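You operate a simulated robot arm through the tools that you are given. There is no shell and no other tool.

Carry out the task below with a simulated robot arm. There is one attempt and no reset: what you move stays moved.

TASK
Swap the black roll for the one the head card names.
Fine: old roll in the worn tray, new roll seated in its well, lid shut again.

Only the result counts: the job must be done as asked and must still hold three seconds after the hand-in. Knocking over, shifting, dropping, spilling or breaking anything else fails it. A push-on lid holds only when it is set on centred and level and pressed home; a screw cap is set on level and turned clockwise until tight.

THE ROBOT
A 7-joint arm with a fingered hand, fixed in place. Base frame: the origin is at the foot of the arm, x ahead of it, y to its left, z up; the work surface is at about z = 87.2. Units: cm, degrees, N and s.
With the tool pointing down near the work surface it reaches from about 40 to 86 cm from the base axis. Its first joint turns from -143.0 to 143.0 degrees. Payload 3 kg.
The tool frame sits at the grasp point between the pads (the TCP): z along the fingers, y along the line on which they close. The tips reach 2.6 cm beyond it. The gripper opens to 14.8 cm. The gripper's body begins 7.3 cm behind the TCP. The gripper is a hand of 3 fingers: y runs from the thumb to the fingers, the wrist lies at [0, 0, -22.9] in the tool frame, and closing takes about 1.5 s.
Orientation is that of the tool frame in the base frame, as a unit quaternion [x, y, z, w]. With the fingers straight down and closing along the base's y, the tool's x points along the base's -x, its y along +y and its z along -z.

THE INTERFACE
- The arm moves only by the tool apply_moves. Its argument "moves" is text: rows parted by semicolons, each of 7 numbers parted by spaces: the turn, a rotation vector about the tool's x, y, z in units of 5 degrees (1.0 is 5 degrees), then the shift along the tool's x, y, z in units of 40 mm (1.0 is 40 mm), then the opening, from 0 (shut) to 1 (fully open). In form: ax ay az x y z gripper; .... A call has 1 to 20 rows; each row shifts and turns the commanded pose from where the row before left it, along the tool's axes as they then stand. A call with a number of a shift or a turn outside -1 to 1 is refused whole. Each row takes 0.2 s and may step no farther than 5 cm and 8.6 degrees from the row before; otherwise, or with a gripper value out of range, the whole call is refused. A pose out of reach is approached as far as the arm can. The call stops where the force on the tool passes 40 N (or 10 N more than at its start, if that is more) or the arm is blocked; 0.2 s more then pass. Each finger travels about 15.3 cm/s and halts on what it meets, pressing with about 21 N; the grip force reading is that of the motor and also rises with nothing between the fingers. The clock runs only during rows and for 0.2 s after the last one: add rows that do not move to give the fingers time. It gives the time, the measured TCP pose, the force on the tool (base axes), the opening and the grip force at its end, in the units of the frame above (readings bear some noise), with the torque about the TCP (base axes, N m) and any sound that the robot's microphone picked up.
- Cameras (640 x 400 px; columns grow to the right, rows downward): "scene" is fixed at [4.76, 50.02, 163.13]; the picture's right is [-0.59, -0.81, 0.00], its down [-0.52, 0.38, -0.76] and it looks along [0.62, -0.45, -0.65] (base axes); focal length 361 px, centre (320, 200). "wrist" rides on the gripper at [6.8, -3.9, -9] in the tool frame; the picture's right is [0.50, 0.87, 0.00], its down [-0.65, 0.38, -0.65] and it looks along [-0.57, 0.33, 0.76] (tool axes); focal length 222 px, centre (320, 200). There is no depth. A picture from a camera that has moved, and an enlarged one, comes with that camera's place and axes in the base frame and with its lens. The place of the scene camera against the robot may be out by one fixed shift of up to 1.2 cm in any direction.
- capture(camera): a new picture of that camera. No time passes.
- lift_body(by): slides the trunk up (or, below 0, down) by that many cm; the arm rides with it, the base frame stays. It gives what a move gives, with no picture.
- set_grasp(shape): the hand has 3 fingers and takes this shape, open, in about a second: jaw (thumb against the fingers, like two jaws); tri (thumb and two fingers); tip (a fingertip pinch); poke (one finger out to press); point (the index stretched); flat (the hand flat); cup (the hand cupped); fist (a fist). The gripper value then closes the fingers along that shape, each until it touches; the sizes above hold for jaw. It gives what a move gives, with no picture.
- enlarge(camera, box): a new picture of the part [left, top, right, bottom] of that camera's present view, enlarged. No time passes.
- sign_off(): hands the job in; it is judged then, once.

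Nothing tells you positions but the pictures and the camera data. Unless the task says otherwise, let go and move clear before handing in.

The tools are called after "Emit:" by a JSON object that holds its "method" and its "body". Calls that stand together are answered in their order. apply_moves: Moves the arm, as the interface text tells. Its arguments: {"type":"object","properties":{"moves":{"type":"string"}},"required":["moves"]} The other tools are called the same way: lift_body (by) slides the trunk up or down; set_grasp (shape) gives the hand a shape; capture (camera) takes a picture; enlarge (camera, box) takes an enlarged picture of a part of a camera's view; sign_off () hands the job in.

At the start:

```text
time_s: 0.0
tool_pos: [72.84, 11.61, 109.54]
orientation: [0.0, 1.0, 0.0, 0.0]
contact_force: [0.4, 0.1, -0.1]
ft_torque: [0.0, 0.04, -0.01]
finger_gap: 14.79
grasp_force: 0.0
shape: jaw
trunk travel left (down, up): [-77.8, 11.2]
```

scene: 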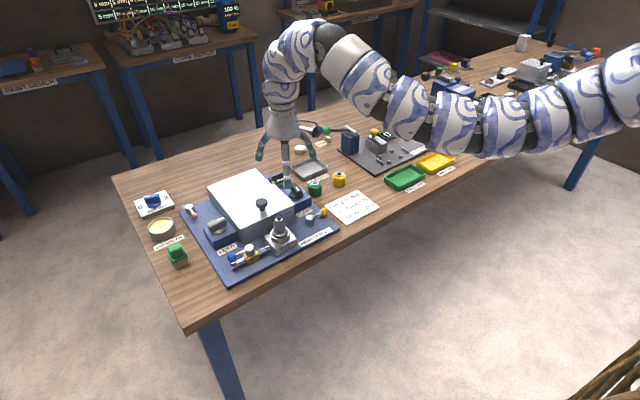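
wrist: 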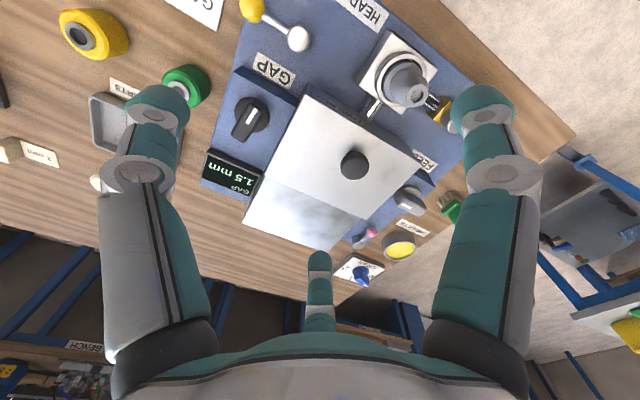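

I see a bench with a blue-based machine (white lid with a black knob), green and yellow rolls, trays and a card. I'll enlarge several areas to read the labels and the card.

Emit:
{"method": "enlarge", "body": {"camera": "scene", "box": [170, 150, 350, 280]}}

Emit:
{"method": "enlarge", "body": {"camera": "scene", "box": [300, 170, 400, 232]}}

Emit:
{"method": "enlarge", "body": {"camera": "scene", "box": [280, 110, 460, 200]}}

Emit:
{"method": "enlarge", "body": {"camera": "wrist", "box": [180, 0, 500, 290]}}

Emit:
{"method": "enlarge", "body": {"camera": "wrist", "box": [0, 0, 240, 200]}}

```text
3.08 times, centred on (260, 215) of scene
camera zoom: at [4.76, 50.02, 163.13], right [-0.59, -0.81, 0.0], down [-0.52, 0.38, -0.76], along [0.62, -0.45, -0.65], focal length 1110 px, centre (505, 154)
```

zoom: 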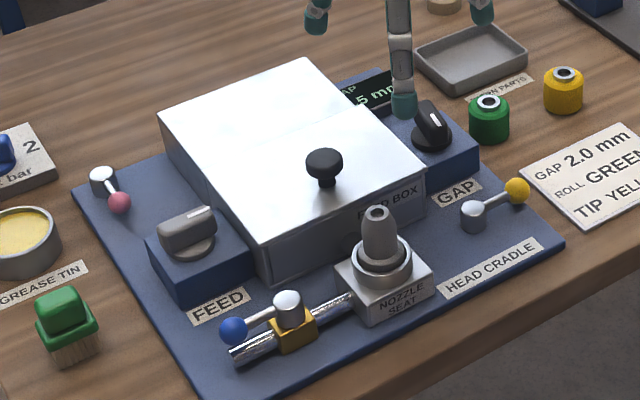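

```text
6.40 times, centred on (350, 201) of scene
camera zoom: at [4.76, 50.02, 163.13], right [-0.59, -0.81, 0.0], down [-0.52, 0.38, -0.76], along [0.62, -0.45, -0.65], focal length 2309 px, centre (128, 194)
```

zoom: 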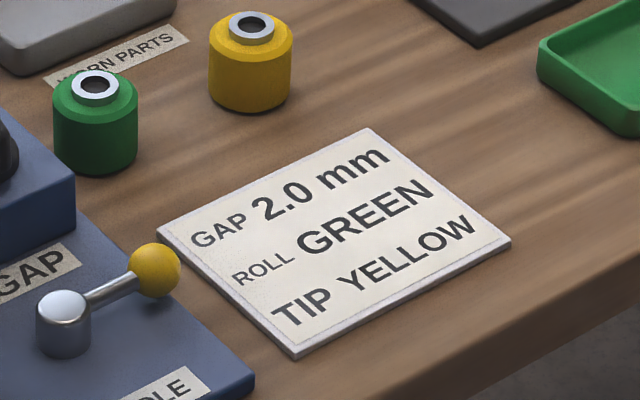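

```text
3.56 times, centred on (370, 155) of scene
camera zoom: at [4.76, 50.02, 163.13], right [-0.59, -0.81, 0.0], down [-0.52, 0.38, -0.76], along [0.62, -0.45, -0.65], focal length 1283 px, centre (142, 360)
```

zoom: 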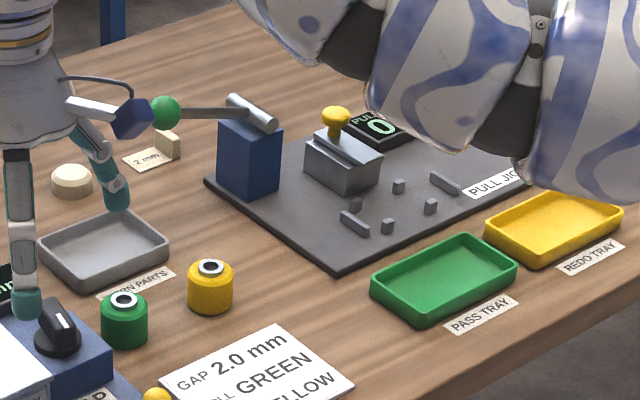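

```text
1.38 times, centred on (340, 145) of wrist
camera zoom: at [66.13, 7.72, 118.58], right [-0.5, 0.87, 0.0], down [0.65, 0.38, 0.65], along [0.57, 0.33, -0.76], focal length 306 px, centre (292, 276)
```

zoom: 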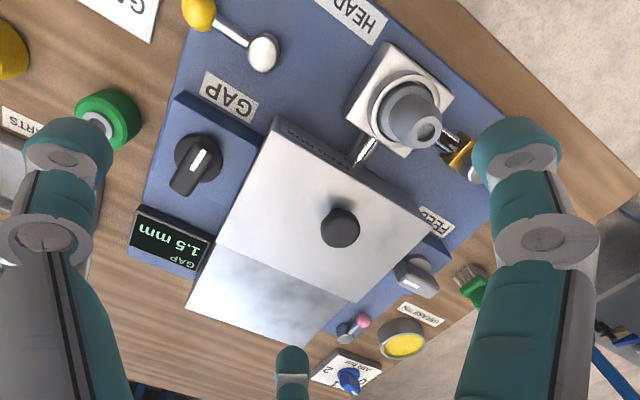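

```text
2.00 times, centred on (120, 100) of wrist
camera zoom: at [66.13, 7.72, 118.58], right [-0.5, 0.87, 0.0], down [0.65, 0.38, 0.65], along [0.57, 0.33, -0.76], focal length 444 px, centre (720, 400)
```

zoom: 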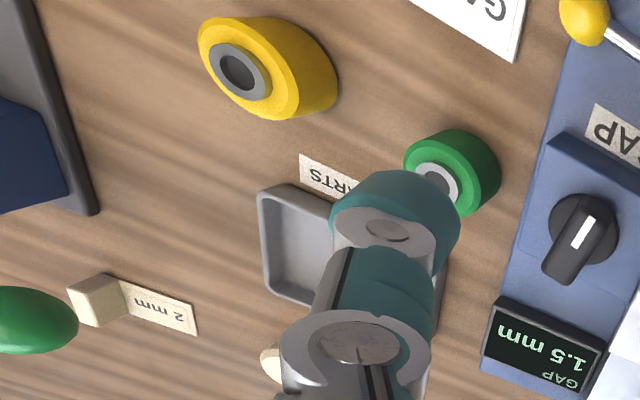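

The card says ROLL GREEN; the feed box has a knobbed cover that must come off. I'll look at the cover, the tray and the machine parts more closely to see how the lid works.

Emit:
{"method": "enlarge", "body": {"camera": "scene", "box": [205, 165, 305, 240]}}

Emit:
{"method": "enlarge", "body": {"camera": "wrist", "box": [230, 80, 440, 260]}}

Emit:
{"method": "enlarge", "body": {"camera": "scene", "box": [280, 135, 350, 200]}}

```text
5.33 times, centred on (255, 202) of scene
camera zoom: at [4.76, 50.02, 163.13], right [-0.59, -0.81, 0.0], down [-0.52, 0.38, -0.76], along [0.62, -0.45, -0.65], focal length 1924 px, centre (667, 187)
```

zoom: 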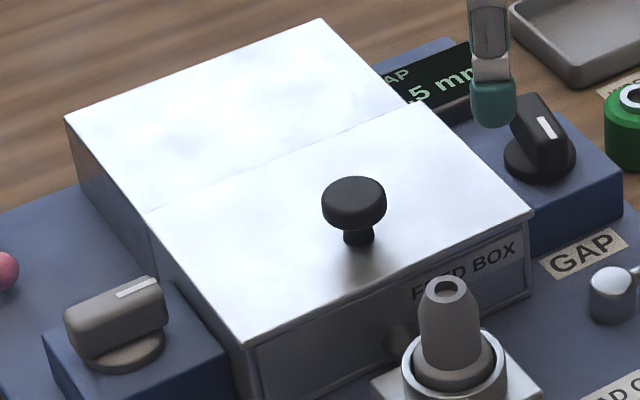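

```text
2.22 times, centred on (335, 170) of wrist
camera zoom: at [66.13, 7.72, 118.58], right [-0.5, 0.87, 0.0], down [0.65, 0.38, 0.65], along [0.57, 0.33, -0.76], focal length 494 px, centre (287, 267)
```

zoom: 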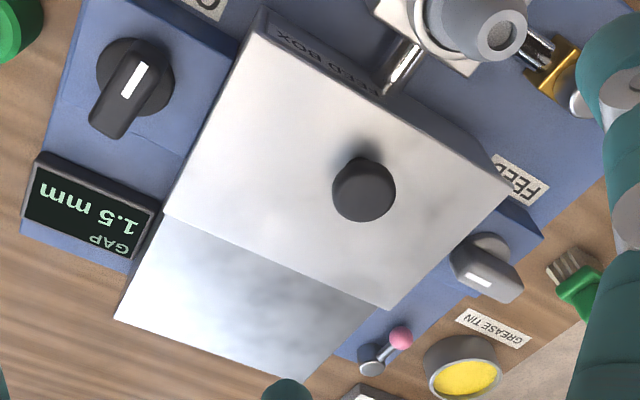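

```text
6.15 times, centred on (315, 168) of scene
camera zoom: at [4.76, 50.02, 163.13], right [-0.59, -0.81, 0.0], down [-0.52, 0.38, -0.76], along [0.62, -0.45, -0.65], focal length 2220 px, centre (351, 400)
```

zoom: 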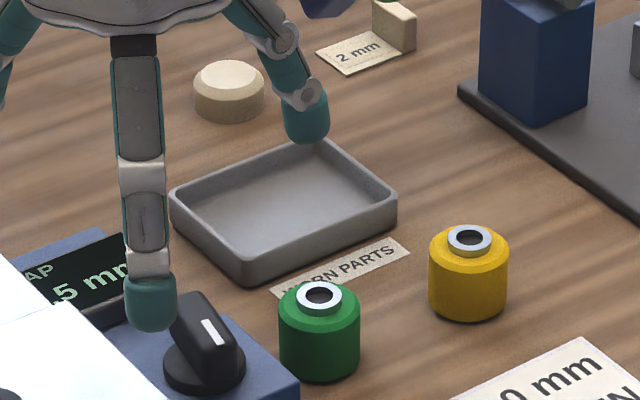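

The cover looks like a hinged lid (front half of the box, x≈72.8–84.6, y≈10–26.5), with its knob near the front at about (76.3, 18.3, 96). I'll move above the knob and check with the wrist camera.

Emit:
{"method": "apply_moves", "body": {"moves": "0 0 0 -0.43 0.84 0 1; 0 0 0 -0.43 0.83 0 0.5; 0 0 0 0 0 0 0.5; 0 0 0 0 0 0 0.5"}}

Emit:
{"method": "capture", "body": {"camera": "wrist"}}

Emit:
{"method": "capture", "body": {"camera": "scene"}}

```text
time_s: 1.0
tool_pos: [76.22, 18.43, 109.66]
orientation: [0.0, 1.0, 0.0, 0.0]
contact_force: [-0.3, -0.4, -0.4]
ft_torque: [-0.03, 0.02, -0.03]
finger_gap: 7.44
grasp_force: 0.0
shape: jaw
trunk travel left (down, up): [-77.8, 11.2]
```

```text
taken
camera wrist: at [69.51, 14.47, 118.72], right [-0.5, 0.87, 0.0], down [0.65, 0.38, 0.65], along [0.57, 0.33, -0.76], focal length 222 px, centre (320, 200)
```

wrist: 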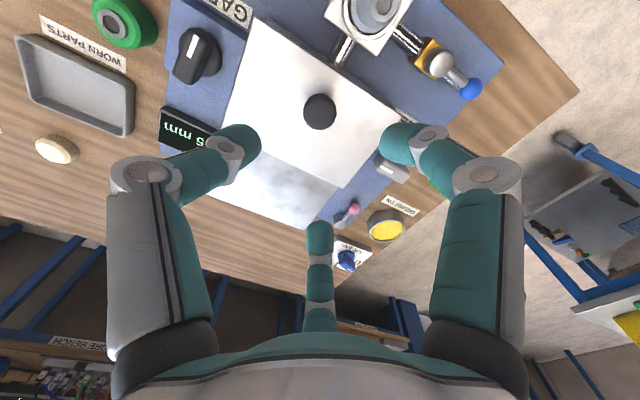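

```text
taken
```

scene: 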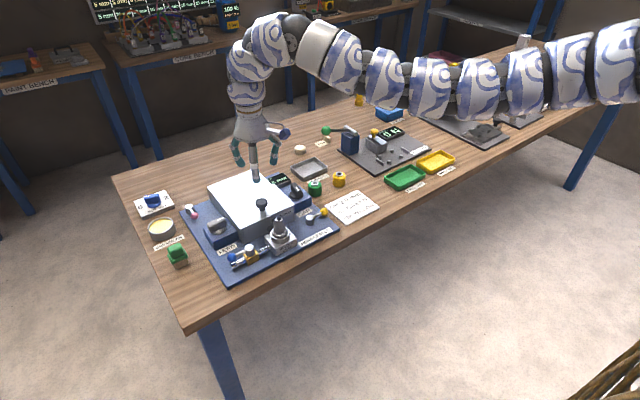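

The wrist view shows the thumb and two spread fingers, and the knob ahead of them. Before touching anything I'll close the hand in the air in the jaw shape to learn how the fingers meet.

Emit:
{"method": "apply_moves", "body": {"moves": "0 0 0 0 0 0 0.2; 0 0 0 0 0 0 0.2; 0 0 0 0 0 0 0.2"}}

Emit:
{"method": "capture", "body": {"camera": "wrist"}}

Emit:
{"method": "enlarge", "body": {"camera": "scene", "box": [205, 110, 325, 230]}}

```text
time_s: 1.8
tool_pos: [76.39, 18.38, 109.81]
orientation: [0.0, 1.0, -0.001, 0.001]
contact_force: [0.5, 0.1, -0.1]
ft_torque: [0.01, -0.01, 0.01]
finger_gap: 3.02
grasp_force: 0.0
shape: jaw
trunk travel left (down, up): [-77.8, 11.2]
```

```text
taken
camera wrist: at [69.51, 14.43, 118.74], right [-0.5, 0.87, 0.0], down [0.65, 0.38, 0.65], along [0.57, 0.33, -0.76], focal length 222 px, centre (320, 200)
```

wrist: 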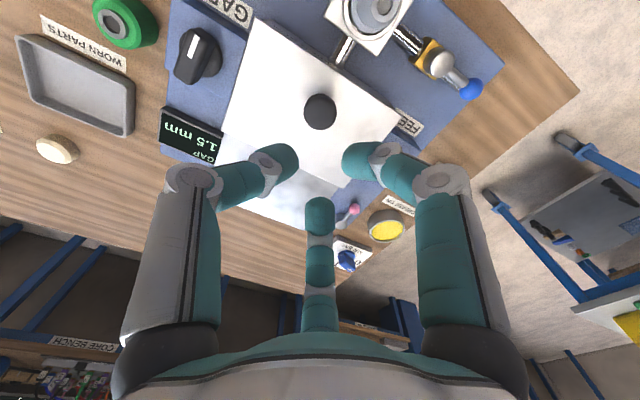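

```text
3.33 times, centred on (265, 170) of scene
camera zoom: at [4.76, 50.02, 163.13], right [-0.59, -0.81, 0.0], down [-0.52, 0.38, -0.76], along [0.62, -0.45, -0.65], focal length 1203 px, centre (503, 300)
```

zoom: 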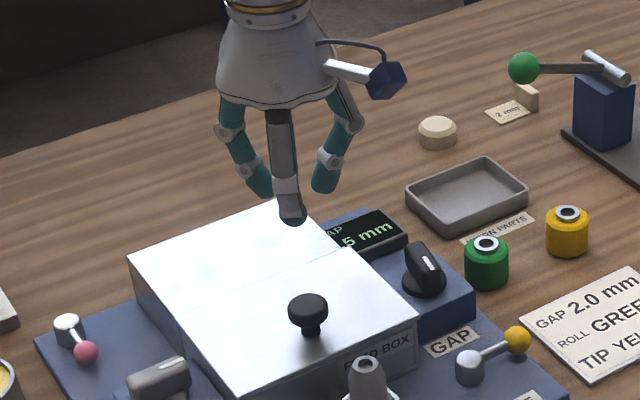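

In jaw the hand is a three-point grip (thumb opposite two spread fingers). I'll test the "tip" pinch shape in the air too, since a two-point pinch would let a hinged knob pivot.

Emit:
{"method": "set_grasp", "body": {"shape": "tip"}}

Emit:
{"method": "capture", "body": {"camera": "wrist"}}

Emit:
{"method": "apply_moves", "body": {"moves": "0 0 0 0 0 0 0.3; 0 0 0 0 0 0 0.3; 0 0 0 0 0 0 0.3; 0 0 0 0 0 0 0.3"}}

Emit:
{"method": "capture", "body": {"camera": "wrist"}}

Emit:
{"method": "enlarge", "body": {"camera": "scene", "box": [205, 110, 325, 230]}}

```text
time_s: 2.7
tool_pos: [76.27, 18.35, 109.81]
orientation: [0.0, 1.0, 0.0, 0.0]
contact_force: [0.5, -0.1, -0.3]
ft_torque: [-0.03, 0.02, -0.01]
finger_gap: 14.78
grasp_force: 0.0
shape: tip
trunk travel left (down, up): [-77.8, 11.2]
```

```text
taken
camera wrist: at [69.51, 14.43, 118.74], right [-0.5, 0.87, 0.0], down [0.65, 0.38, 0.65], along [0.57, 0.33, -0.76], focal length 222 px, centre (320, 200)
```

wrist: 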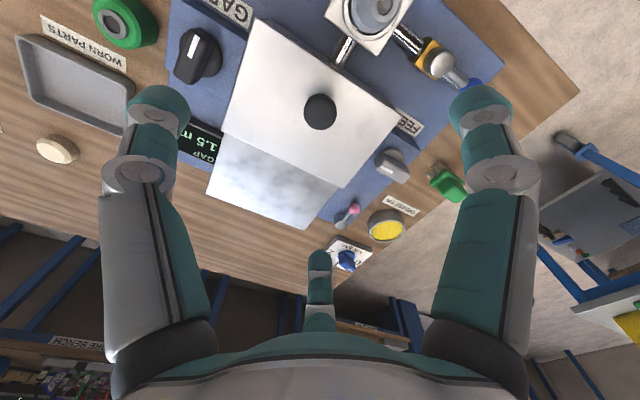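

```text
time_s: 3.7
tool_pos: [76.27, 18.47, 109.72]
orientation: [0.001, 1.0, 0.0, 0.0]
contact_force: [-0.2, 0.3, 0.3]
ft_torque: [-0.02, 0.04, -0.01]
finger_gap: 4.49
grasp_force: 0.0
shape: tip
trunk travel left (down, up): [-77.8, 11.2]
```

```text
taken
camera wrist: at [69.51, 14.43, 118.74], right [-0.5, 0.87, 0.0], down [0.65, 0.38, 0.65], along [0.57, 0.33, -0.76], focal length 222 px, centre (320, 200)
```

wrist: 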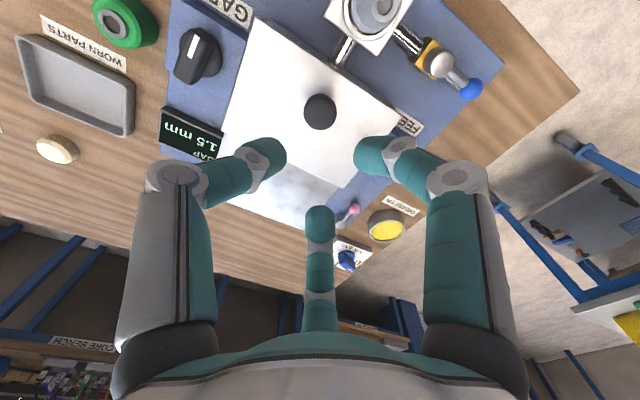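

```text
3.33 times, centred on (265, 170) of scene
camera zoom: at [4.76, 50.02, 163.13], right [-0.59, -0.81, 0.0], down [-0.52, 0.38, -0.76], along [0.62, -0.45, -0.65], focal length 1203 px, centre (503, 300)
```

zoom: 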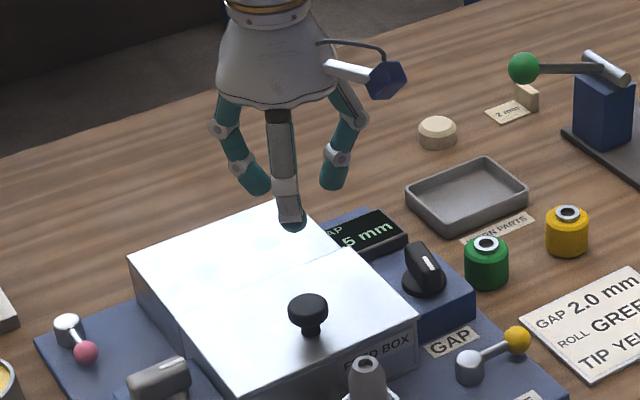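

The knob is directly under the tool at about (76.35, 18.4), head around z≈95.7. I'll go back to jaw, narrow the opening, and come down with the tips staying above the lid surface.

Emit:
{"method": "set_grasp", "body": {"shape": "jaw"}}

Emit:
{"method": "apply_moves", "body": {"moves": "0 0 0 0 0 0 0.5; 0 0 0 0 0 0 0.5; 0 0 0 0 0 0 0.5; 0 0 0 0 0 1 0.5; 0 0 0 0 0 1 0.5; 0 0 0 0 0 1 0.5"}}

Emit:
{"method": "capture", "body": {"camera": "wrist"}}

Emit:
{"method": "enlarge", "body": {"camera": "scene", "box": [205, 140, 315, 240]}}

```text
time_s: 4.6
tool_pos: [76.25, 18.33, 109.78]
orientation: [0.001, 1.0, 0.0, 0.0]
contact_force: [0.2, -0.6, 0.0]
ft_torque: [-0.03, -0.01, 0.0]
finger_gap: 14.79
grasp_force: 0.0
shape: jaw
trunk travel left (down, up): [-77.8, 11.2]
```

```text
time_s: 6.0
tool_pos: [76.38, 18.33, 97.71]
orientation: [0.0, 1.0, 0.0, 0.0]
contact_force: [-0.4, 0.0, -0.3]
ft_torque: [-0.04, -0.01, 0.03]
finger_gap: 7.45
grasp_force: 0.0
shape: jaw
trunk travel left (down, up): [-77.8, 11.2]
```

```text
taken
camera wrist: at [69.66, 14.45, 106.65], right [-0.5, 0.87, 0.0], down [0.65, 0.38, 0.65], along [0.57, 0.33, -0.76], focal length 222 px, centre (320, 200)
```

wrist: 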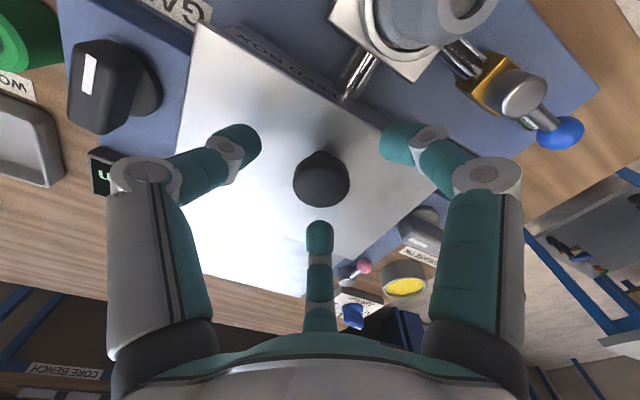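

```text
4.00 times, centred on (260, 190) of scene
camera zoom: at [4.76, 50.02, 163.13], right [-0.59, -0.81, 0.0], down [-0.52, 0.38, -0.76], along [0.62, -0.45, -0.65], focal length 1443 px, centre (560, 240)
```

zoom: 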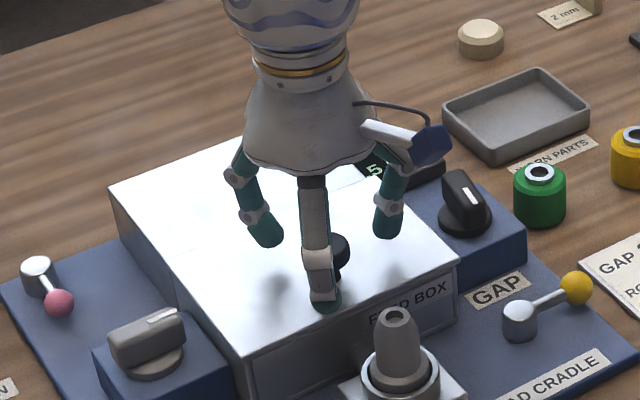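

The fingers straddle the knob well. I'll drop another 1 cm and close on it.

Emit:
{"method": "apply_moves", "body": {"moves": "0 0 0 0 0 0.15 0.5; 0 0 0 0 0 0.12 0.5; 0 0 0 0 0 0 0; 0 0 0 0 0 0 0; 0 0 0 0 0 0 0; 0 0 0 0 0 0 0"}}

Emit:
{"method": "capture", "body": {"camera": "wrist"}}

Emit:
{"method": "enlarge", "body": {"camera": "scene", "box": [205, 140, 315, 240]}}

```text
time_s: 7.4
tool_pos: [76.4, 18.36, 96.52]
orientation: [0.001, 1.0, 0.0, -0.001]
contact_force: [-1.0, -2.2, -18.6]
ft_torque: [-0.01, 0.08, -0.03]
finger_gap: 1.76
grasp_force: 20.6
shape: jaw
trunk travel left (down, up): [-77.8, 11.2]
```

```text
taken
camera wrist: at [69.63, 14.37, 105.46], right [-0.5, 0.87, 0.0], down [0.66, 0.38, 0.65], along [0.56, 0.33, -0.76], focal length 222 px, centre (320, 200)
```

wrist: 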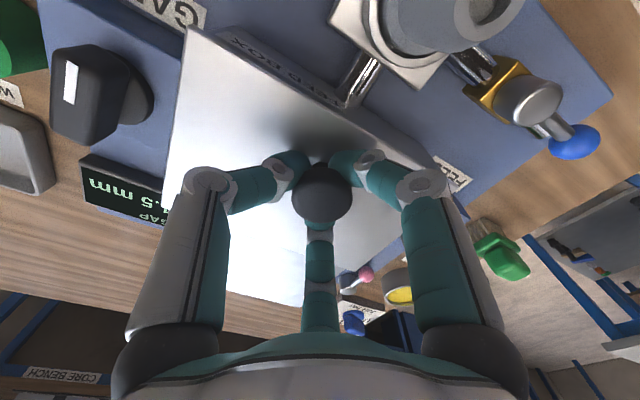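

```text
4.00 times, centred on (260, 190) of scene
camera zoom: at [4.76, 50.02, 163.13], right [-0.59, -0.81, 0.0], down [-0.52, 0.38, -0.76], along [0.62, -0.45, -0.65], focal length 1443 px, centre (560, 240)
```

zoom: 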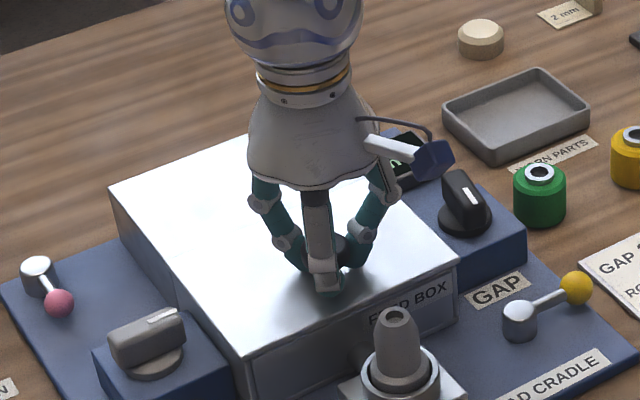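

The fingers are hooked around the knob under its head. I'll lift gently a little to learn whether the lid lifts off, hinges or slides.

Emit:
{"method": "apply_moves", "body": {"moves": "0 0 0 0 0 -0.1 0; 0 0 0 0 0 -0.1 0; 0 0 0 0 0 -0.1 0"}}

Emit:
{"method": "enlarge", "body": {"camera": "scene", "box": [205, 140, 315, 240]}}

Emit:
{"method": "capture", "body": {"camera": "wrist"}}

```text
time_s: 7.9
tool_pos: [76.25, 18.26, 96.62]
orientation: [0.0, 1.0, -0.002, -0.003]
contact_force: [6.7, 2.0, -29.4]
ft_torque: [0.02, -0.08, 0.01]
finger_gap: 1.58
grasp_force: 21.2
shape: jaw
trunk travel left (down, up): [-77.8, 11.2]
stopped in row 2: the force on the tool passed its limit at 44 N (the readings are from after the stop); the commanded pose is now the measured one
```

```text
4.00 times, centred on (260, 190) of scene
camera zoom: at [4.76, 50.02, 163.13], right [-0.59, -0.81, 0.0], down [-0.52, 0.38, -0.76], along [0.62, -0.45, -0.65], focal length 1443 px, centre (560, 240)
```

zoom: 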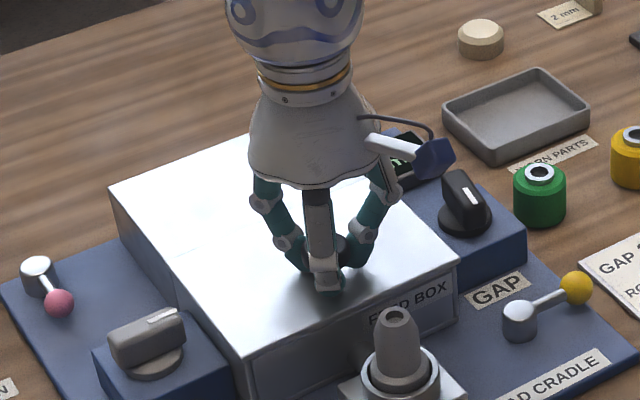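

```text
taken
camera wrist: at [69.56, 14.31, 105.61], right [-0.5, 0.87, 0.0], down [0.66, 0.38, 0.65], along [0.56, 0.32, -0.76], focal length 222 px, centre (320, 200)
```

wrist: 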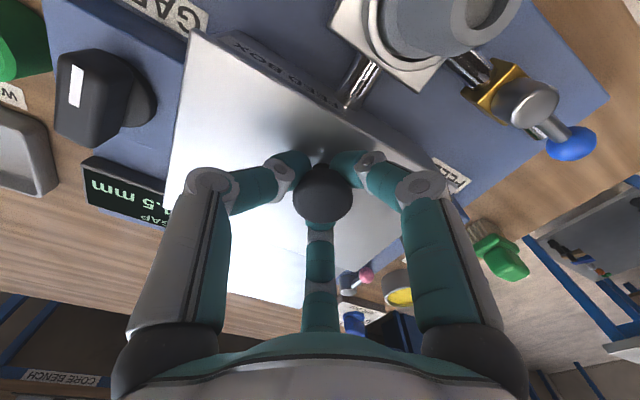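

The lid doesn't lift at about 25 N net. It sits like a sleeve slightly wider than the rear half, so I'll relax and try sliding it back (+x).

Emit:
{"method": "apply_moves", "body": {"moves": "0 0 0 0 0 0.05 0; 0 0 0 -0.1 0 0 0; 0 0 0 -0.1 0 0 0; 0 0 0 -0.1 0 0 0; 0 0 0 -0.1 0 0 0"}}

Emit:
{"method": "enlarge", "body": {"camera": "scene", "box": [205, 140, 315, 240]}}

Emit:
{"method": "capture", "body": {"camera": "wrist"}}

```text
time_s: 9.1
tool_pos: [77.86, 18.27, 96.58]
orientation: [0.0, 1.0, -0.002, -0.002]
contact_force: [-0.3, -2.8, -30.9]
ft_torque: [-0.05, 0.05, -0.02]
finger_gap: 1.59
grasp_force: 21.0
shape: jaw
trunk travel left (down, up): [-77.8, 11.2]
```

```text
4.00 times, centred on (260, 190) of scene
camera zoom: at [4.76, 50.02, 163.13], right [-0.59, -0.81, 0.0], down [-0.52, 0.38, -0.76], along [0.62, -0.45, -0.65], focal length 1443 px, centre (560, 240)
```

zoom: 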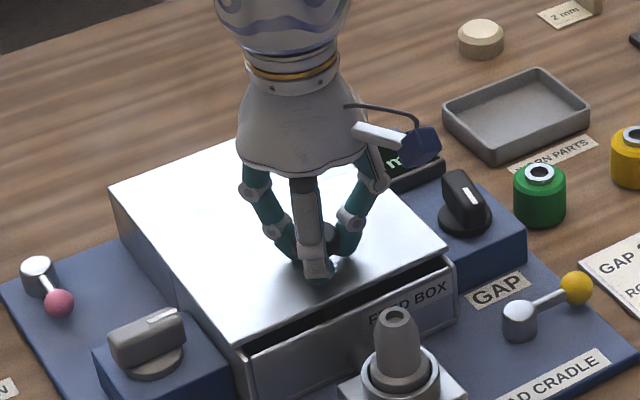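

```text
taken
camera wrist: at [71.16, 14.37, 105.57], right [-0.5, 0.87, 0.0], down [0.66, 0.38, 0.65], along [0.56, 0.32, -0.76], focal length 222 px, centre (320, 200)
```

wrist: 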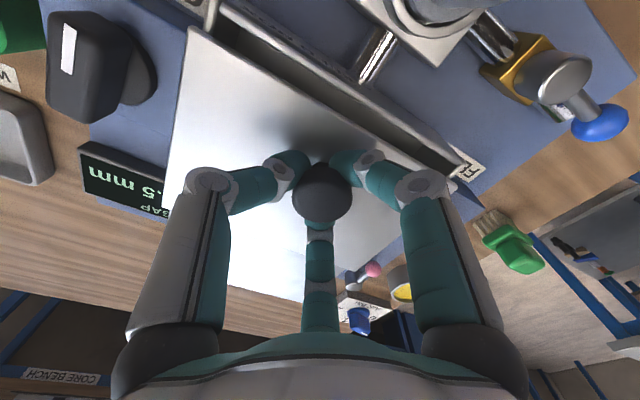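

It is a sliding lid. I'll keep sliding it back in +x.

Emit:
{"method": "apply_moves", "body": {"moves": "0 0 0 -0.2 0 0.02 0; 0 0 0 -0.2 0 0 0; 0 0 0 -0.2 0 0 0; 0 0 0 -0.2 0 0 0; 0 0 0 -0.2 0 0 0; 0 0 0 -0.2 0 0 0"}}

Emit:
{"method": "enlarge", "body": {"camera": "scene", "box": [205, 140, 315, 240]}}

Emit:
{"method": "capture", "body": {"camera": "wrist"}}

```text
time_s: 10.5
tool_pos: [81.98, 18.41, 96.56]
orientation: [0.0, 1.0, -0.001, -0.003]
contact_force: [-0.6, -3.7, -23.7]
ft_torque: [-0.01, -0.01, -0.03]
finger_gap: 1.58
grasp_force: 21.2
shape: jaw
out of reach, approached as far as the arm can: row 6
trunk travel left (down, up): [-77.8, 11.2]
```

```text
4.00 times, centred on (260, 190) of scene
camera zoom: at [4.76, 50.02, 163.13], right [-0.59, -0.81, 0.0], down [-0.52, 0.38, -0.76], along [0.62, -0.45, -0.65], focal length 1443 px, centre (560, 240)
```

zoom: 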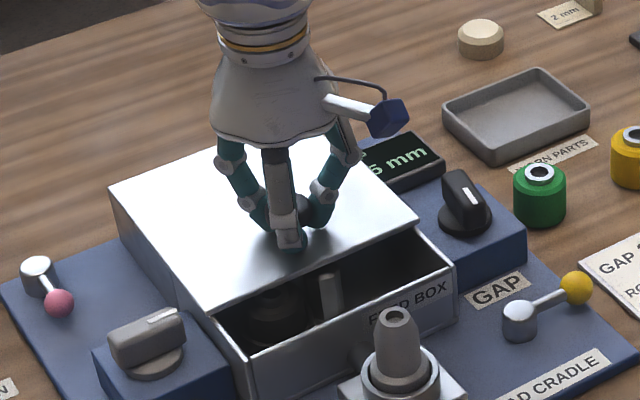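

```text
taken
camera wrist: at [75.12, 14.38, 105.52], right [-0.5, 0.87, 0.0], down [0.66, 0.38, 0.65], along [0.56, 0.33, -0.76], focal length 222 px, centre (320, 200)
```

wrist: 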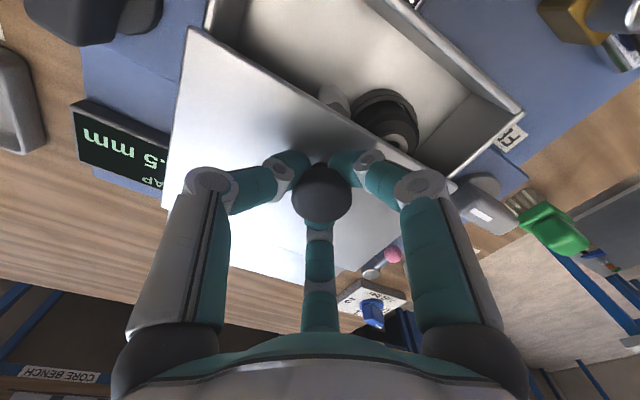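

The lid is open about 5.7 cm and I can see the black roll in the box on the left side, but the arm is near its reach limit when vertical. I'll let go of the knob, rise, and test how far the arm reaches higher up.

Emit:
{"method": "apply_moves", "body": {"moves": "0 0 0 0 0 0 0.5; 0 0 0 0 0 0 0.5; 0 0 0 0 0 0 0.5; 0 0 0 0 0 -0.5 0.5; 0 0 0 0 0 -1 0.5; 0 0 0 0 0 -1 0.5; 0 0 0 0 0 -1 0.5; 0 0 0 -1 0 0 0.5; 0 0 0 -1 0 0 0.5; 0 0 0 -1 0 0 0.5"}}

Emit:
{"method": "capture", "body": {"camera": "scene"}}

Emit:
{"method": "capture", "body": {"camera": "wrist"}}

```text
time_s: 12.7
tool_pos: [86.2, 17.61, 110.29]
orientation: [0.001, 1.0, 0.0, -0.002]
contact_force: [-0.1, -0.2, 0.1]
ft_torque: [0.02, 0.03, 0.0]
finger_gap: 7.4
grasp_force: 0.1
shape: jaw
out of reach, approached as far as the arm can: row 9, 10
trunk travel left (down, up): [-77.8, 11.2]
```

```text
taken
```

scene: 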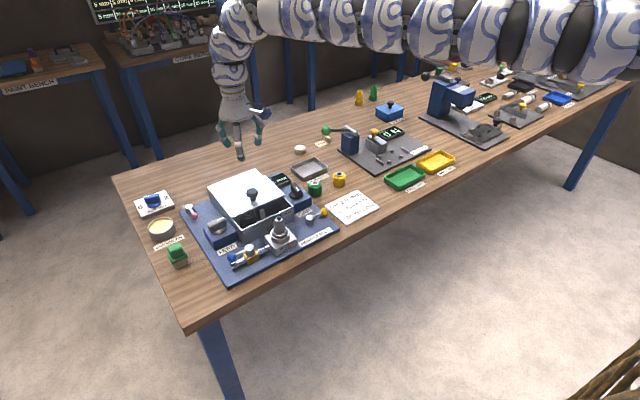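

```text
taken
camera wrist: at [79.41, 13.67, 119.45], right [-0.5, 0.87, 0.0], down [0.66, 0.38, 0.65], along [0.56, 0.33, -0.76], focal length 222 px, centre (320, 200)
```

wrist: 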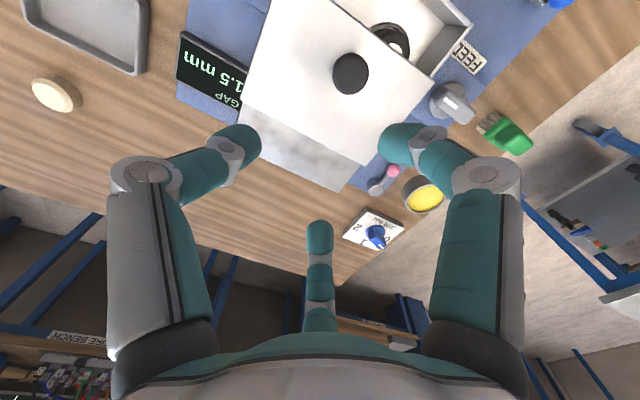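

Reach grows with height, so the shoulder sits well above the wrist; lowering the trunk about 20 cm should extend the reach. I'll pull back and rise first so the ride down stays clear.

Emit:
{"method": "apply_moves", "body": {"moves": "0 0 0 1 0 0 0.5; 0 0 0 0.5 0.2 -1 0.5; 0 0 0 0 0 -1 0.5; 0 0 0 0 0 -1 0.5; 0 0 0 0 0 -0.5 0.5"}}

Emit:
{"method": "lift_body", "body": {"by": -20}}

Emit:
{"method": "capture", "body": {"camera": "scene"}}

Emit:
{"method": "capture", "body": {"camera": "wrist"}}

```text
time_s: 13.9
tool_pos: [80.07, 18.42, 124.64]
orientation: [0.0, 1.0, -0.001, -0.002]
contact_force: [0.5, -0.2, 0.3]
ft_torque: [0.02, 0.01, 0.0]
finger_gap: 7.37
grasp_force: 0.1
shape: jaw
trunk travel left (down, up): [-77.8, 11.2]
```

```text
time_s: 16.1
tool_pos: [80.18, 18.27, 104.34]
orientation: [0.0, 1.0, -0.001, -0.002]
contact_force: [-0.3, -0.4, -0.2]
ft_torque: [-0.01, -0.01, -0.01]
finger_gap: 7.39
grasp_force: 0.0
shape: jaw
trunk travel left (down, up): [-57.8, 31.2]
```

```text
taken
```

scene: 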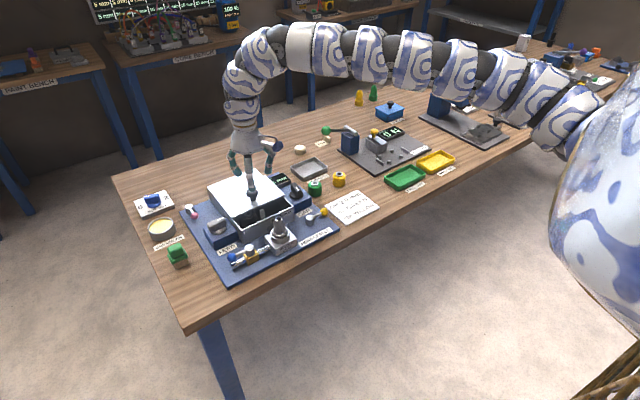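

```text
taken
camera wrist: at [73.35, 14.47, 113.5], right [-0.5, 0.87, 0.0], down [0.66, 0.38, 0.65], along [0.56, 0.33, -0.76], focal length 222 px, centre (320, 200)
```

wrist: 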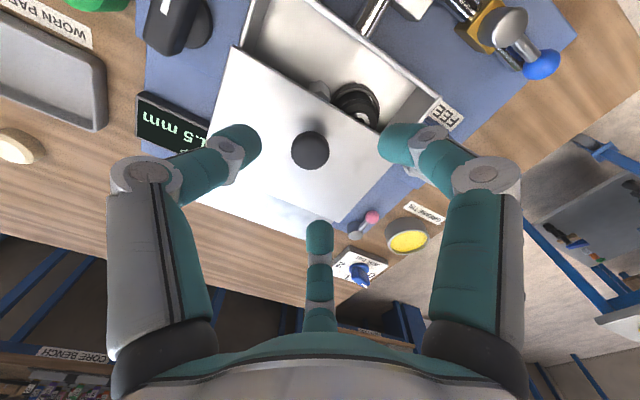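

The trunk is down and the knob is at about (81.9, 18.4). I'll re-grip it and slide the lid further back.

Emit:
{"method": "apply_moves", "body": {"moves": "0 0 0 -0.44 0 0.5 0.5; 0 0 0 0 0 0.8 0.5; 0 0 0 0 0.02 0.6 0.5; 0 0 0 0 0 0.05 0.5; 0 0 0 0 0 0 0; 0 0 0 0 0 0 0; 0 0 0 0 0 0 0; 0 0 0 0 0 0 0"}}

Emit:
{"method": "apply_moves", "body": {"moves": "0 0 0 -0.15 0 0 0; 0 0 0 -0.15 0 0 0; 0 0 0 -0.15 0 0 0; 0 0 0 -0.15 0 0 0; 0 0 0 -0.15 0 0 0; 0 0 0 -0.15 0 0 0; 0 0 0 -0.15 0 0 0; 0 0 0 -0.15 0 0 0"}}

Emit:
{"method": "enlarge", "body": {"camera": "scene", "box": [205, 140, 315, 240]}}

Emit:
{"method": "capture", "body": {"camera": "wrist"}}

```text
time_s: 17.9
tool_pos: [81.97, 18.35, 96.37]
orientation: [0.0, 1.0, -0.001, -0.003]
contact_force: [-0.6, -2.8, -19.9]
ft_torque: [0.0, 0.05, -0.07]
finger_gap: 1.67
grasp_force: 21.1
shape: jaw
trunk travel left (down, up): [-57.8, 31.2]
```

```text
time_s: 19.7
tool_pos: [86.78, 18.44, 96.54]
orientation: [0.0, 1.0, -0.001, -0.003]
contact_force: [-1.5, -2.5, -25.4]
ft_torque: [-0.03, 0.01, -0.04]
finger_gap: 1.6
grasp_force: 20.7
shape: jaw
trunk travel left (down, up): [-57.8, 31.2]
```

```text
4.00 times, centred on (260, 190) of scene
camera zoom: at [4.76, 50.02, 163.13], right [-0.59, -0.81, 0.0], down [-0.52, 0.38, -0.76], along [0.62, -0.45, -0.65], focal length 1443 px, centre (560, 240)
```

zoom: 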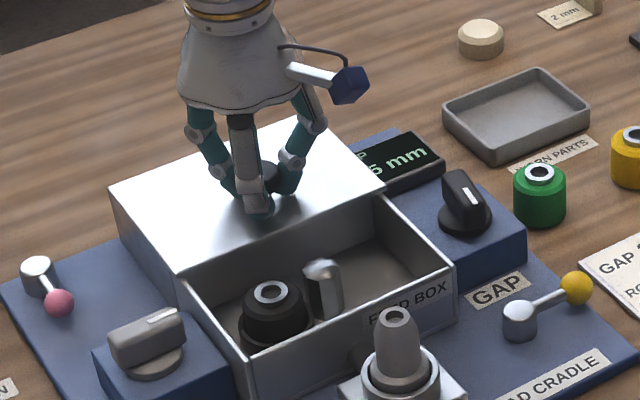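

```text
taken
camera wrist: at [80.04, 14.5, 105.46], right [-0.5, 0.87, 0.0], down [0.66, 0.38, 0.65], along [0.56, 0.33, -0.76], focal length 222 px, centre (320, 200)
```

wrist: 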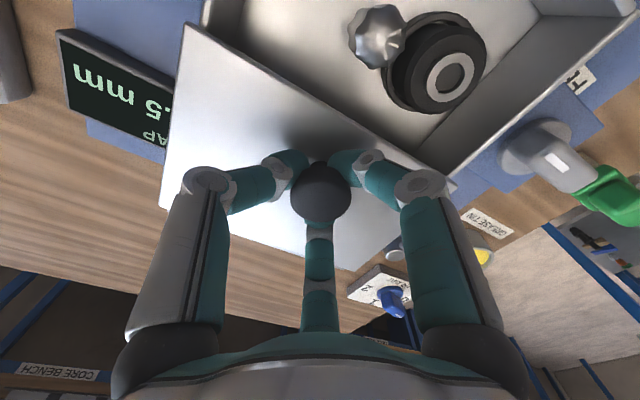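

The lid is now open about 10.5 cm and the black roll stands in a well with a knurled wheel beside it. I'll push the lid the last bit to its stop.

Emit:
{"method": "apply_moves", "body": {"moves": "0 0 0 -0.1 0 0 0; 0 0 0 -0.1 0 0 0; 0 0 0 -0.1 0 0 0"}}

Emit:
{"method": "enlarge", "body": {"camera": "scene", "box": [205, 140, 315, 240]}}

```text
time_s: 20.5
tool_pos: [86.67, 18.44, 96.44]
orientation: [0.0, 1.0, -0.001, -0.002]
contact_force: [0.8, -4.7, -23.9]
ft_torque: [-0.04, -0.01, -0.01]
finger_gap: 1.59
grasp_force: 21.0
shape: jaw
out of reach, approached as far as the arm can: row 1, 2, 3
trunk travel left (down, up): [-57.8, 31.2]
```

```text
4.00 times, centred on (260, 190) of scene
camera zoom: at [4.76, 50.02, 163.13], right [-0.59, -0.81, 0.0], down [-0.52, 0.38, -0.76], along [0.62, -0.45, -0.65], focal length 1443 px, centre (560, 240)
```

zoom: 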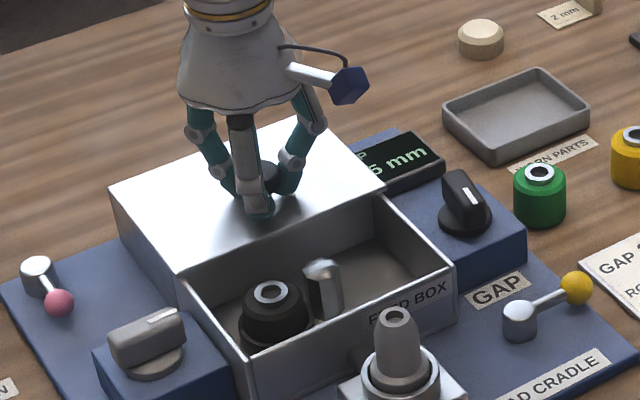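

That is the reach limit, and the opening is sufficient. I'll release the knob, rise, and pull back to look down into the box.

Emit:
{"method": "apply_moves", "body": {"moves": "0 0 0 0 0 0 0.5; 0 0 0 0 0 0 0.5; 0 0 0 0 0 0 0.5; 0 0 0 0 0 -0.5 0.5; 0 0 0 0 0 -1 0.5; 0 0 0 0 0 -1 0.5; 0 0 0 1 -0.1 0 0.5; 0 0 0 1 -0.1 0 0.5; 0 0 0 1 -0.1 0 0.5; 0 0 0 1 -0.1 0 0.5"}}

Emit:
{"method": "capture", "body": {"camera": "wrist"}}

Emit:
{"method": "enlarge", "body": {"camera": "scene", "box": [205, 165, 305, 240]}}

```text
time_s: 22.7
tool_pos: [74.68, 17.26, 106.52]
orientation: [0.001, 1.0, -0.001, -0.003]
contact_force: [0.2, 0.2, 0.0]
ft_torque: [-0.01, -0.01, 0.02]
finger_gap: 7.38
grasp_force: 0.0
shape: jaw
out of reach, approached as far as the arm can: row 10
trunk travel left (down, up): [-57.8, 31.2]
```

```text
taken
camera wrist: at [67.88, 13.3, 115.61], right [-0.5, 0.87, 0.0], down [0.66, 0.38, 0.65], along [0.56, 0.33, -0.76], focal length 222 px, centre (320, 200)
```

wrist: 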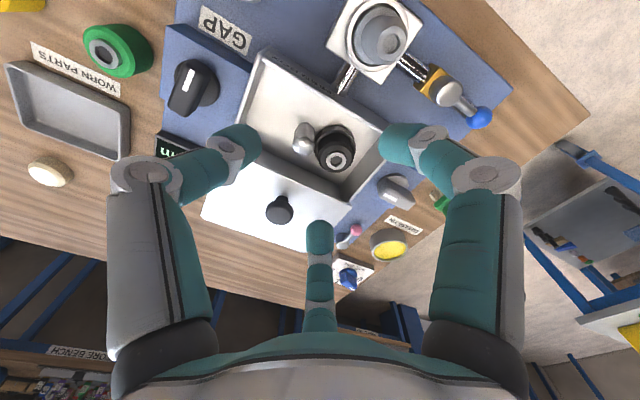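

```text
5.33 times, centred on (255, 202) of scene
camera zoom: at [4.76, 50.02, 163.13], right [-0.59, -0.81, 0.0], down [-0.52, 0.38, -0.76], along [0.62, -0.45, -0.65], focal length 1924 px, centre (667, 187)
```

zoom: 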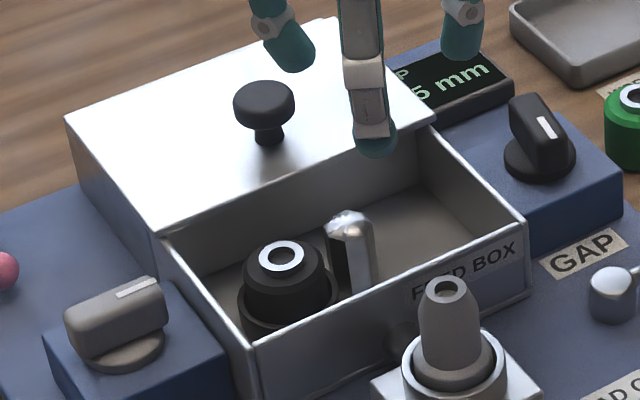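

Emit:
{"method": "enlarge", "body": {"camera": "wrist", "box": [230, 40, 410, 210]}}

Emit:
{"method": "enlarge", "body": {"camera": "wrist", "box": [0, 0, 250, 200]}}

```text
2.35 times, centred on (320, 125) of wrist
camera zoom: at [67.88, 13.3, 115.61], right [-0.5, 0.87, 0.0], down [0.66, 0.38, 0.65], along [0.56, 0.33, -0.76], focal length 523 px, centre (320, 376)
```

zoom: 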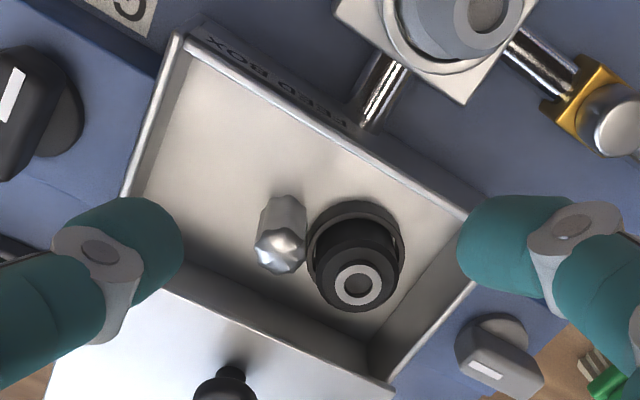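

```text
2.00 times, centred on (125, 100) of wrist
camera zoom: at [67.88, 13.3, 115.61], right [-0.5, 0.87, 0.0], down [0.66, 0.38, 0.65], along [0.56, 0.33, -0.76], focal length 444 px, centre (710, 400)
```

zoom: 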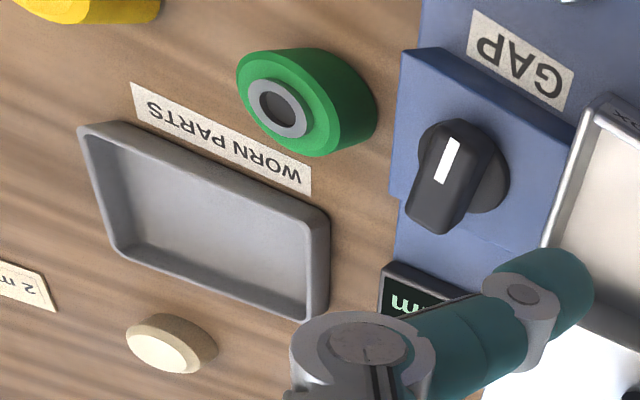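

The black roll's hub is at about (79.1, 21.9, 92.3), with a post just on its right side (79.5, 17.7) and the box's left wall on the other. I'll yaw the hand by 60° so the fingers straddle the post, with one finger going between roll and left wall, and hover above.

Emit:
{"method": "apply_moves", "body": {"moves": "0 0 -1 0 0 0 0.5; 0 0 -1 0 0 0 0.5; 0 0 -1 0 0 0 0.5; 0 0 -1 0 0 0 0.5; 0 0 -1 0 0 0 0.5; 0 0 -1 0 0 0 0.5; 0 0 -1 0 0 0 0.5; 0 0 -1 0 0 0 0.5; 0 0 -1 0 0 0 0.5; 0 0 -1 0 0 0 0.5; 0 0 -1 0 0 0 0.5; 0 0 -1 0 0 0 0.5"}}

Emit:
{"method": "capture", "body": {"camera": "wrist"}}

Emit:
{"method": "capture", "body": {"camera": "scene"}}

```text
time_s: 25.3
tool_pos: [74.22, 17.27, 106.68]
orientation: [-0.501, 0.866, -0.001, -0.002]
contact_force: [0.4, 0.1, -0.4]
ft_torque: [-0.02, 0.0, 0.02]
finger_gap: 7.39
grasp_force: 0.0
shape: jaw
trunk travel left (down, up): [-57.8, 31.2]
```

```text
taken
camera wrist: at [74.35, 9.44, 115.7], right [-1.0, 0.0, 0.0], down [0.0, 0.76, 0.65], along [0.0, 0.65, -0.76], focal length 222 px, centre (320, 200)
```

wrist: 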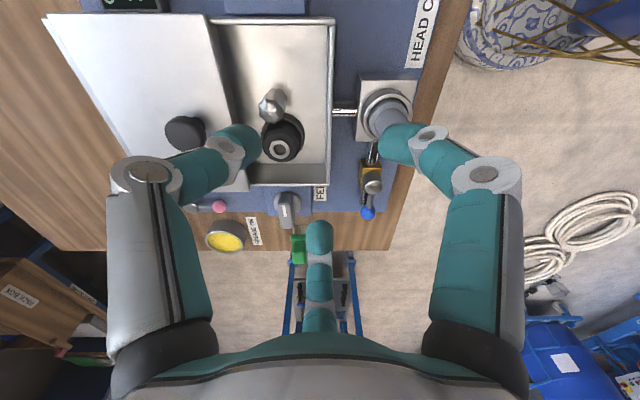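

```text
taken
```

scene: 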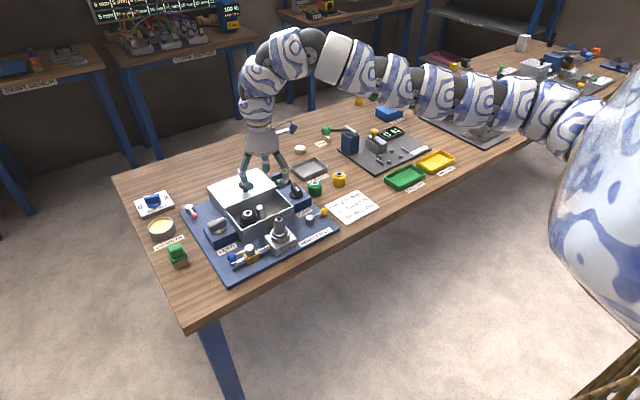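

From this view: roll at about (78.8, 21.9), left wall inner face y≈26.4, lid edge x≈83 — a bit tight for a finger behind the roll. I'll push the lid back the remaining bit with closed fingers and the hand tilted outward to gain reach.

Emit:
{"method": "apply_moves", "body": {"moves": "0.866 -0.5 0 0 0 0 0; 0.866 -0.5 0 0 0 0 0; 0.866 -0.5 0 0 0 0 0; 0 0 0 -0.604 -0.764 0.258 0; 0 0 0 -0.604 -0.764 0.258 0; 0 0 0 0.106 0.185 0.797 0; 0 0 0 0.106 0.185 0.797 0"}}

Emit:
{"method": "capture", "body": {"camera": "wrist"}}

Emit:
{"method": "enlarge", "body": {"camera": "scene", "box": [205, 140, 315, 240]}}

```text
time_s: 26.9
tool_pos: [80.46, 18.52, 98.23]
orientation: [-0.499, 0.866, -0.001, -0.001]
contact_force: [-1.0, 0.8, 0.8]
ft_torque: [0.01, -0.01, -0.02]
finger_gap: 0.03
grasp_force: 21.1
shape: jaw
out of reach, approached as far as the arm can: row 1, 2, 3
trunk travel left (down, up): [-57.8, 31.2]
```

```text
taken
camera wrist: at [80.44, 10.65, 107.12], right [-1.0, 0.0, 0.0], down [0.0, 0.76, 0.65], along [0.0, 0.65, -0.76], focal length 222 px, centre (320, 200)
```

wrist: 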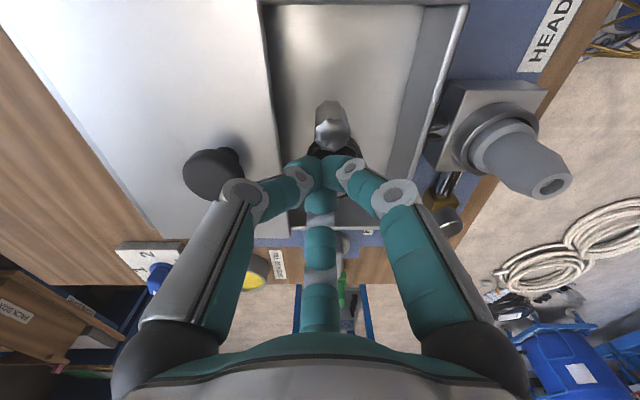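

```text
4.00 times, centred on (260, 190) of scene
camera zoom: at [4.76, 50.02, 163.13], right [-0.59, -0.81, 0.0], down [-0.52, 0.38, -0.76], along [0.62, -0.45, -0.65], focal length 1443 px, centre (560, 240)
```

zoom: 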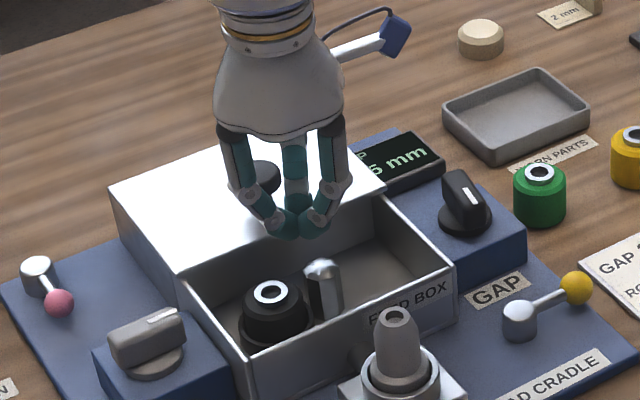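

The tilt was refused at that close range, so the hand is still vertical at (80.5, 18.5, 98.2). I'll try the tilt again here, farther out.

Emit:
{"method": "apply_moves", "body": {"moves": "0.866 -0.5 0 0 0 0 0; 0.866 -0.5 0 0 0 0 0; 0.866 -0.5 0 0 0 0 0"}}

Emit:
{"method": "enlarge", "body": {"camera": "scene", "box": [205, 140, 315, 240]}}

Emit:
{"method": "capture", "body": {"camera": "wrist"}}

```text
time_s: 27.7
tool_pos: [80.36, 18.47, 98.18]
orientation: [-0.497, 0.861, -0.054, 0.093]
contact_force: [0.6, 0.1, 0.1]
ft_torque: [-0.01, 0.04, -0.02]
finger_gap: 0.0
grasp_force: 20.7
shape: jaw
trunk travel left (down, up): [-57.8, 31.2]
```

```text
4.00 times, centred on (260, 190) of scene
camera zoom: at [4.76, 50.02, 163.13], right [-0.59, -0.81, 0.0], down [-0.52, 0.38, -0.76], along [0.62, -0.45, -0.65], focal length 1443 px, centre (560, 240)
```

zoom: 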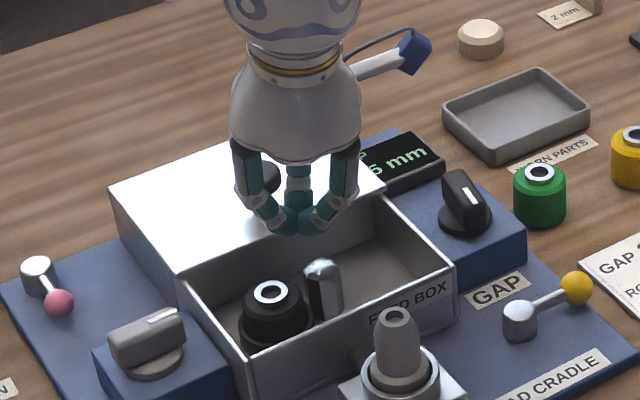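

```text
taken
camera wrist: at [78.43, 10.5, 106.95], right [-0.98, 0.0, -0.21], down [-0.14, 0.76, 0.64], along [0.16, 0.65, -0.74], focal length 222 px, centre (320, 200)
```

wrist: 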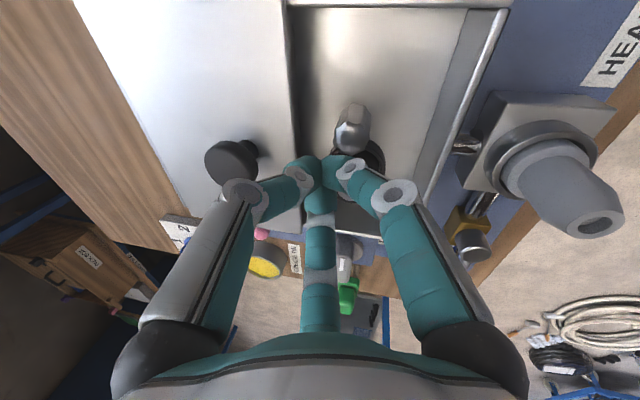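

Tilted now. I'll lower slightly and push toward the knob in small +x steps.

Emit:
{"method": "apply_moves", "body": {"moves": "0 0 0 0.042 0.073 0.314 0; 0 0 0 -0.0604 -0.1046 0.0324 0; 0 0 0 -0.0604 -0.1046 0.0324 0; 0 0 0 -0.0604 -0.1046 0.0324 0; 0 0 0 -0.0604 -0.1046 0.0324 0; 0 0 0 -0.0604 -0.1046 0.0324 0; 0 0 0 -0.0604 -0.1046 0.0324 0"}}

Emit:
{"method": "enlarge", "body": {"camera": "scene", "box": [205, 140, 315, 240]}}

Emit:
{"method": "capture", "body": {"camera": "wrist"}}

```text
time_s: 29.3
tool_pos: [83.85, 18.52, 96.8]
orientation: [-0.497, 0.858, -0.065, 0.112]
contact_force: [-1.4, 0.2, -0.2]
ft_torque: [-0.01, -0.01, 0.01]
finger_gap: 0.0
grasp_force: 21.0
shape: jaw
out of reach, approached as far as the arm can: row 1
trunk travel left (down, up): [-57.8, 31.2]
```

```text
4.00 times, centred on (260, 190) of scene
camera zoom: at [4.76, 50.02, 163.13], right [-0.59, -0.81, 0.0], down [-0.52, 0.38, -0.76], along [0.62, -0.45, -0.65], focal length 1443 px, centre (560, 240)
```

zoom: 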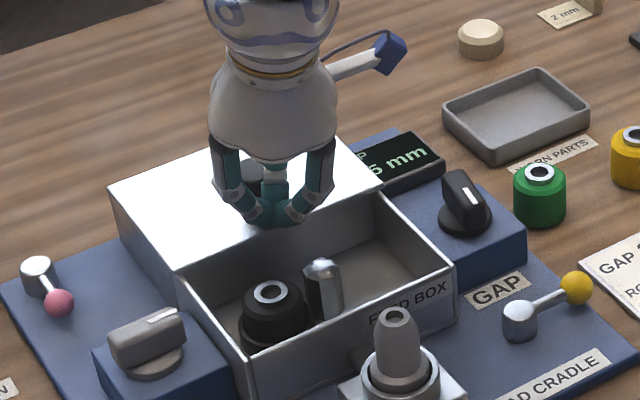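

```text
taken
camera wrist: at [81.47, 10.8, 105.46], right [-0.97, 0.0, -0.26], down [-0.17, 0.76, 0.63], along [0.19, 0.65, -0.73], focal length 222 px, centre (320, 200)
```

wrist: 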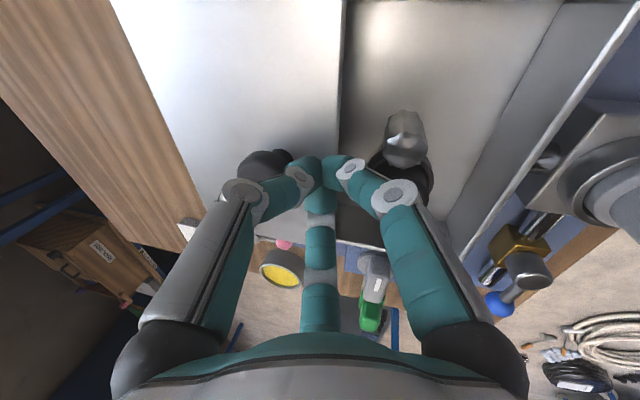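

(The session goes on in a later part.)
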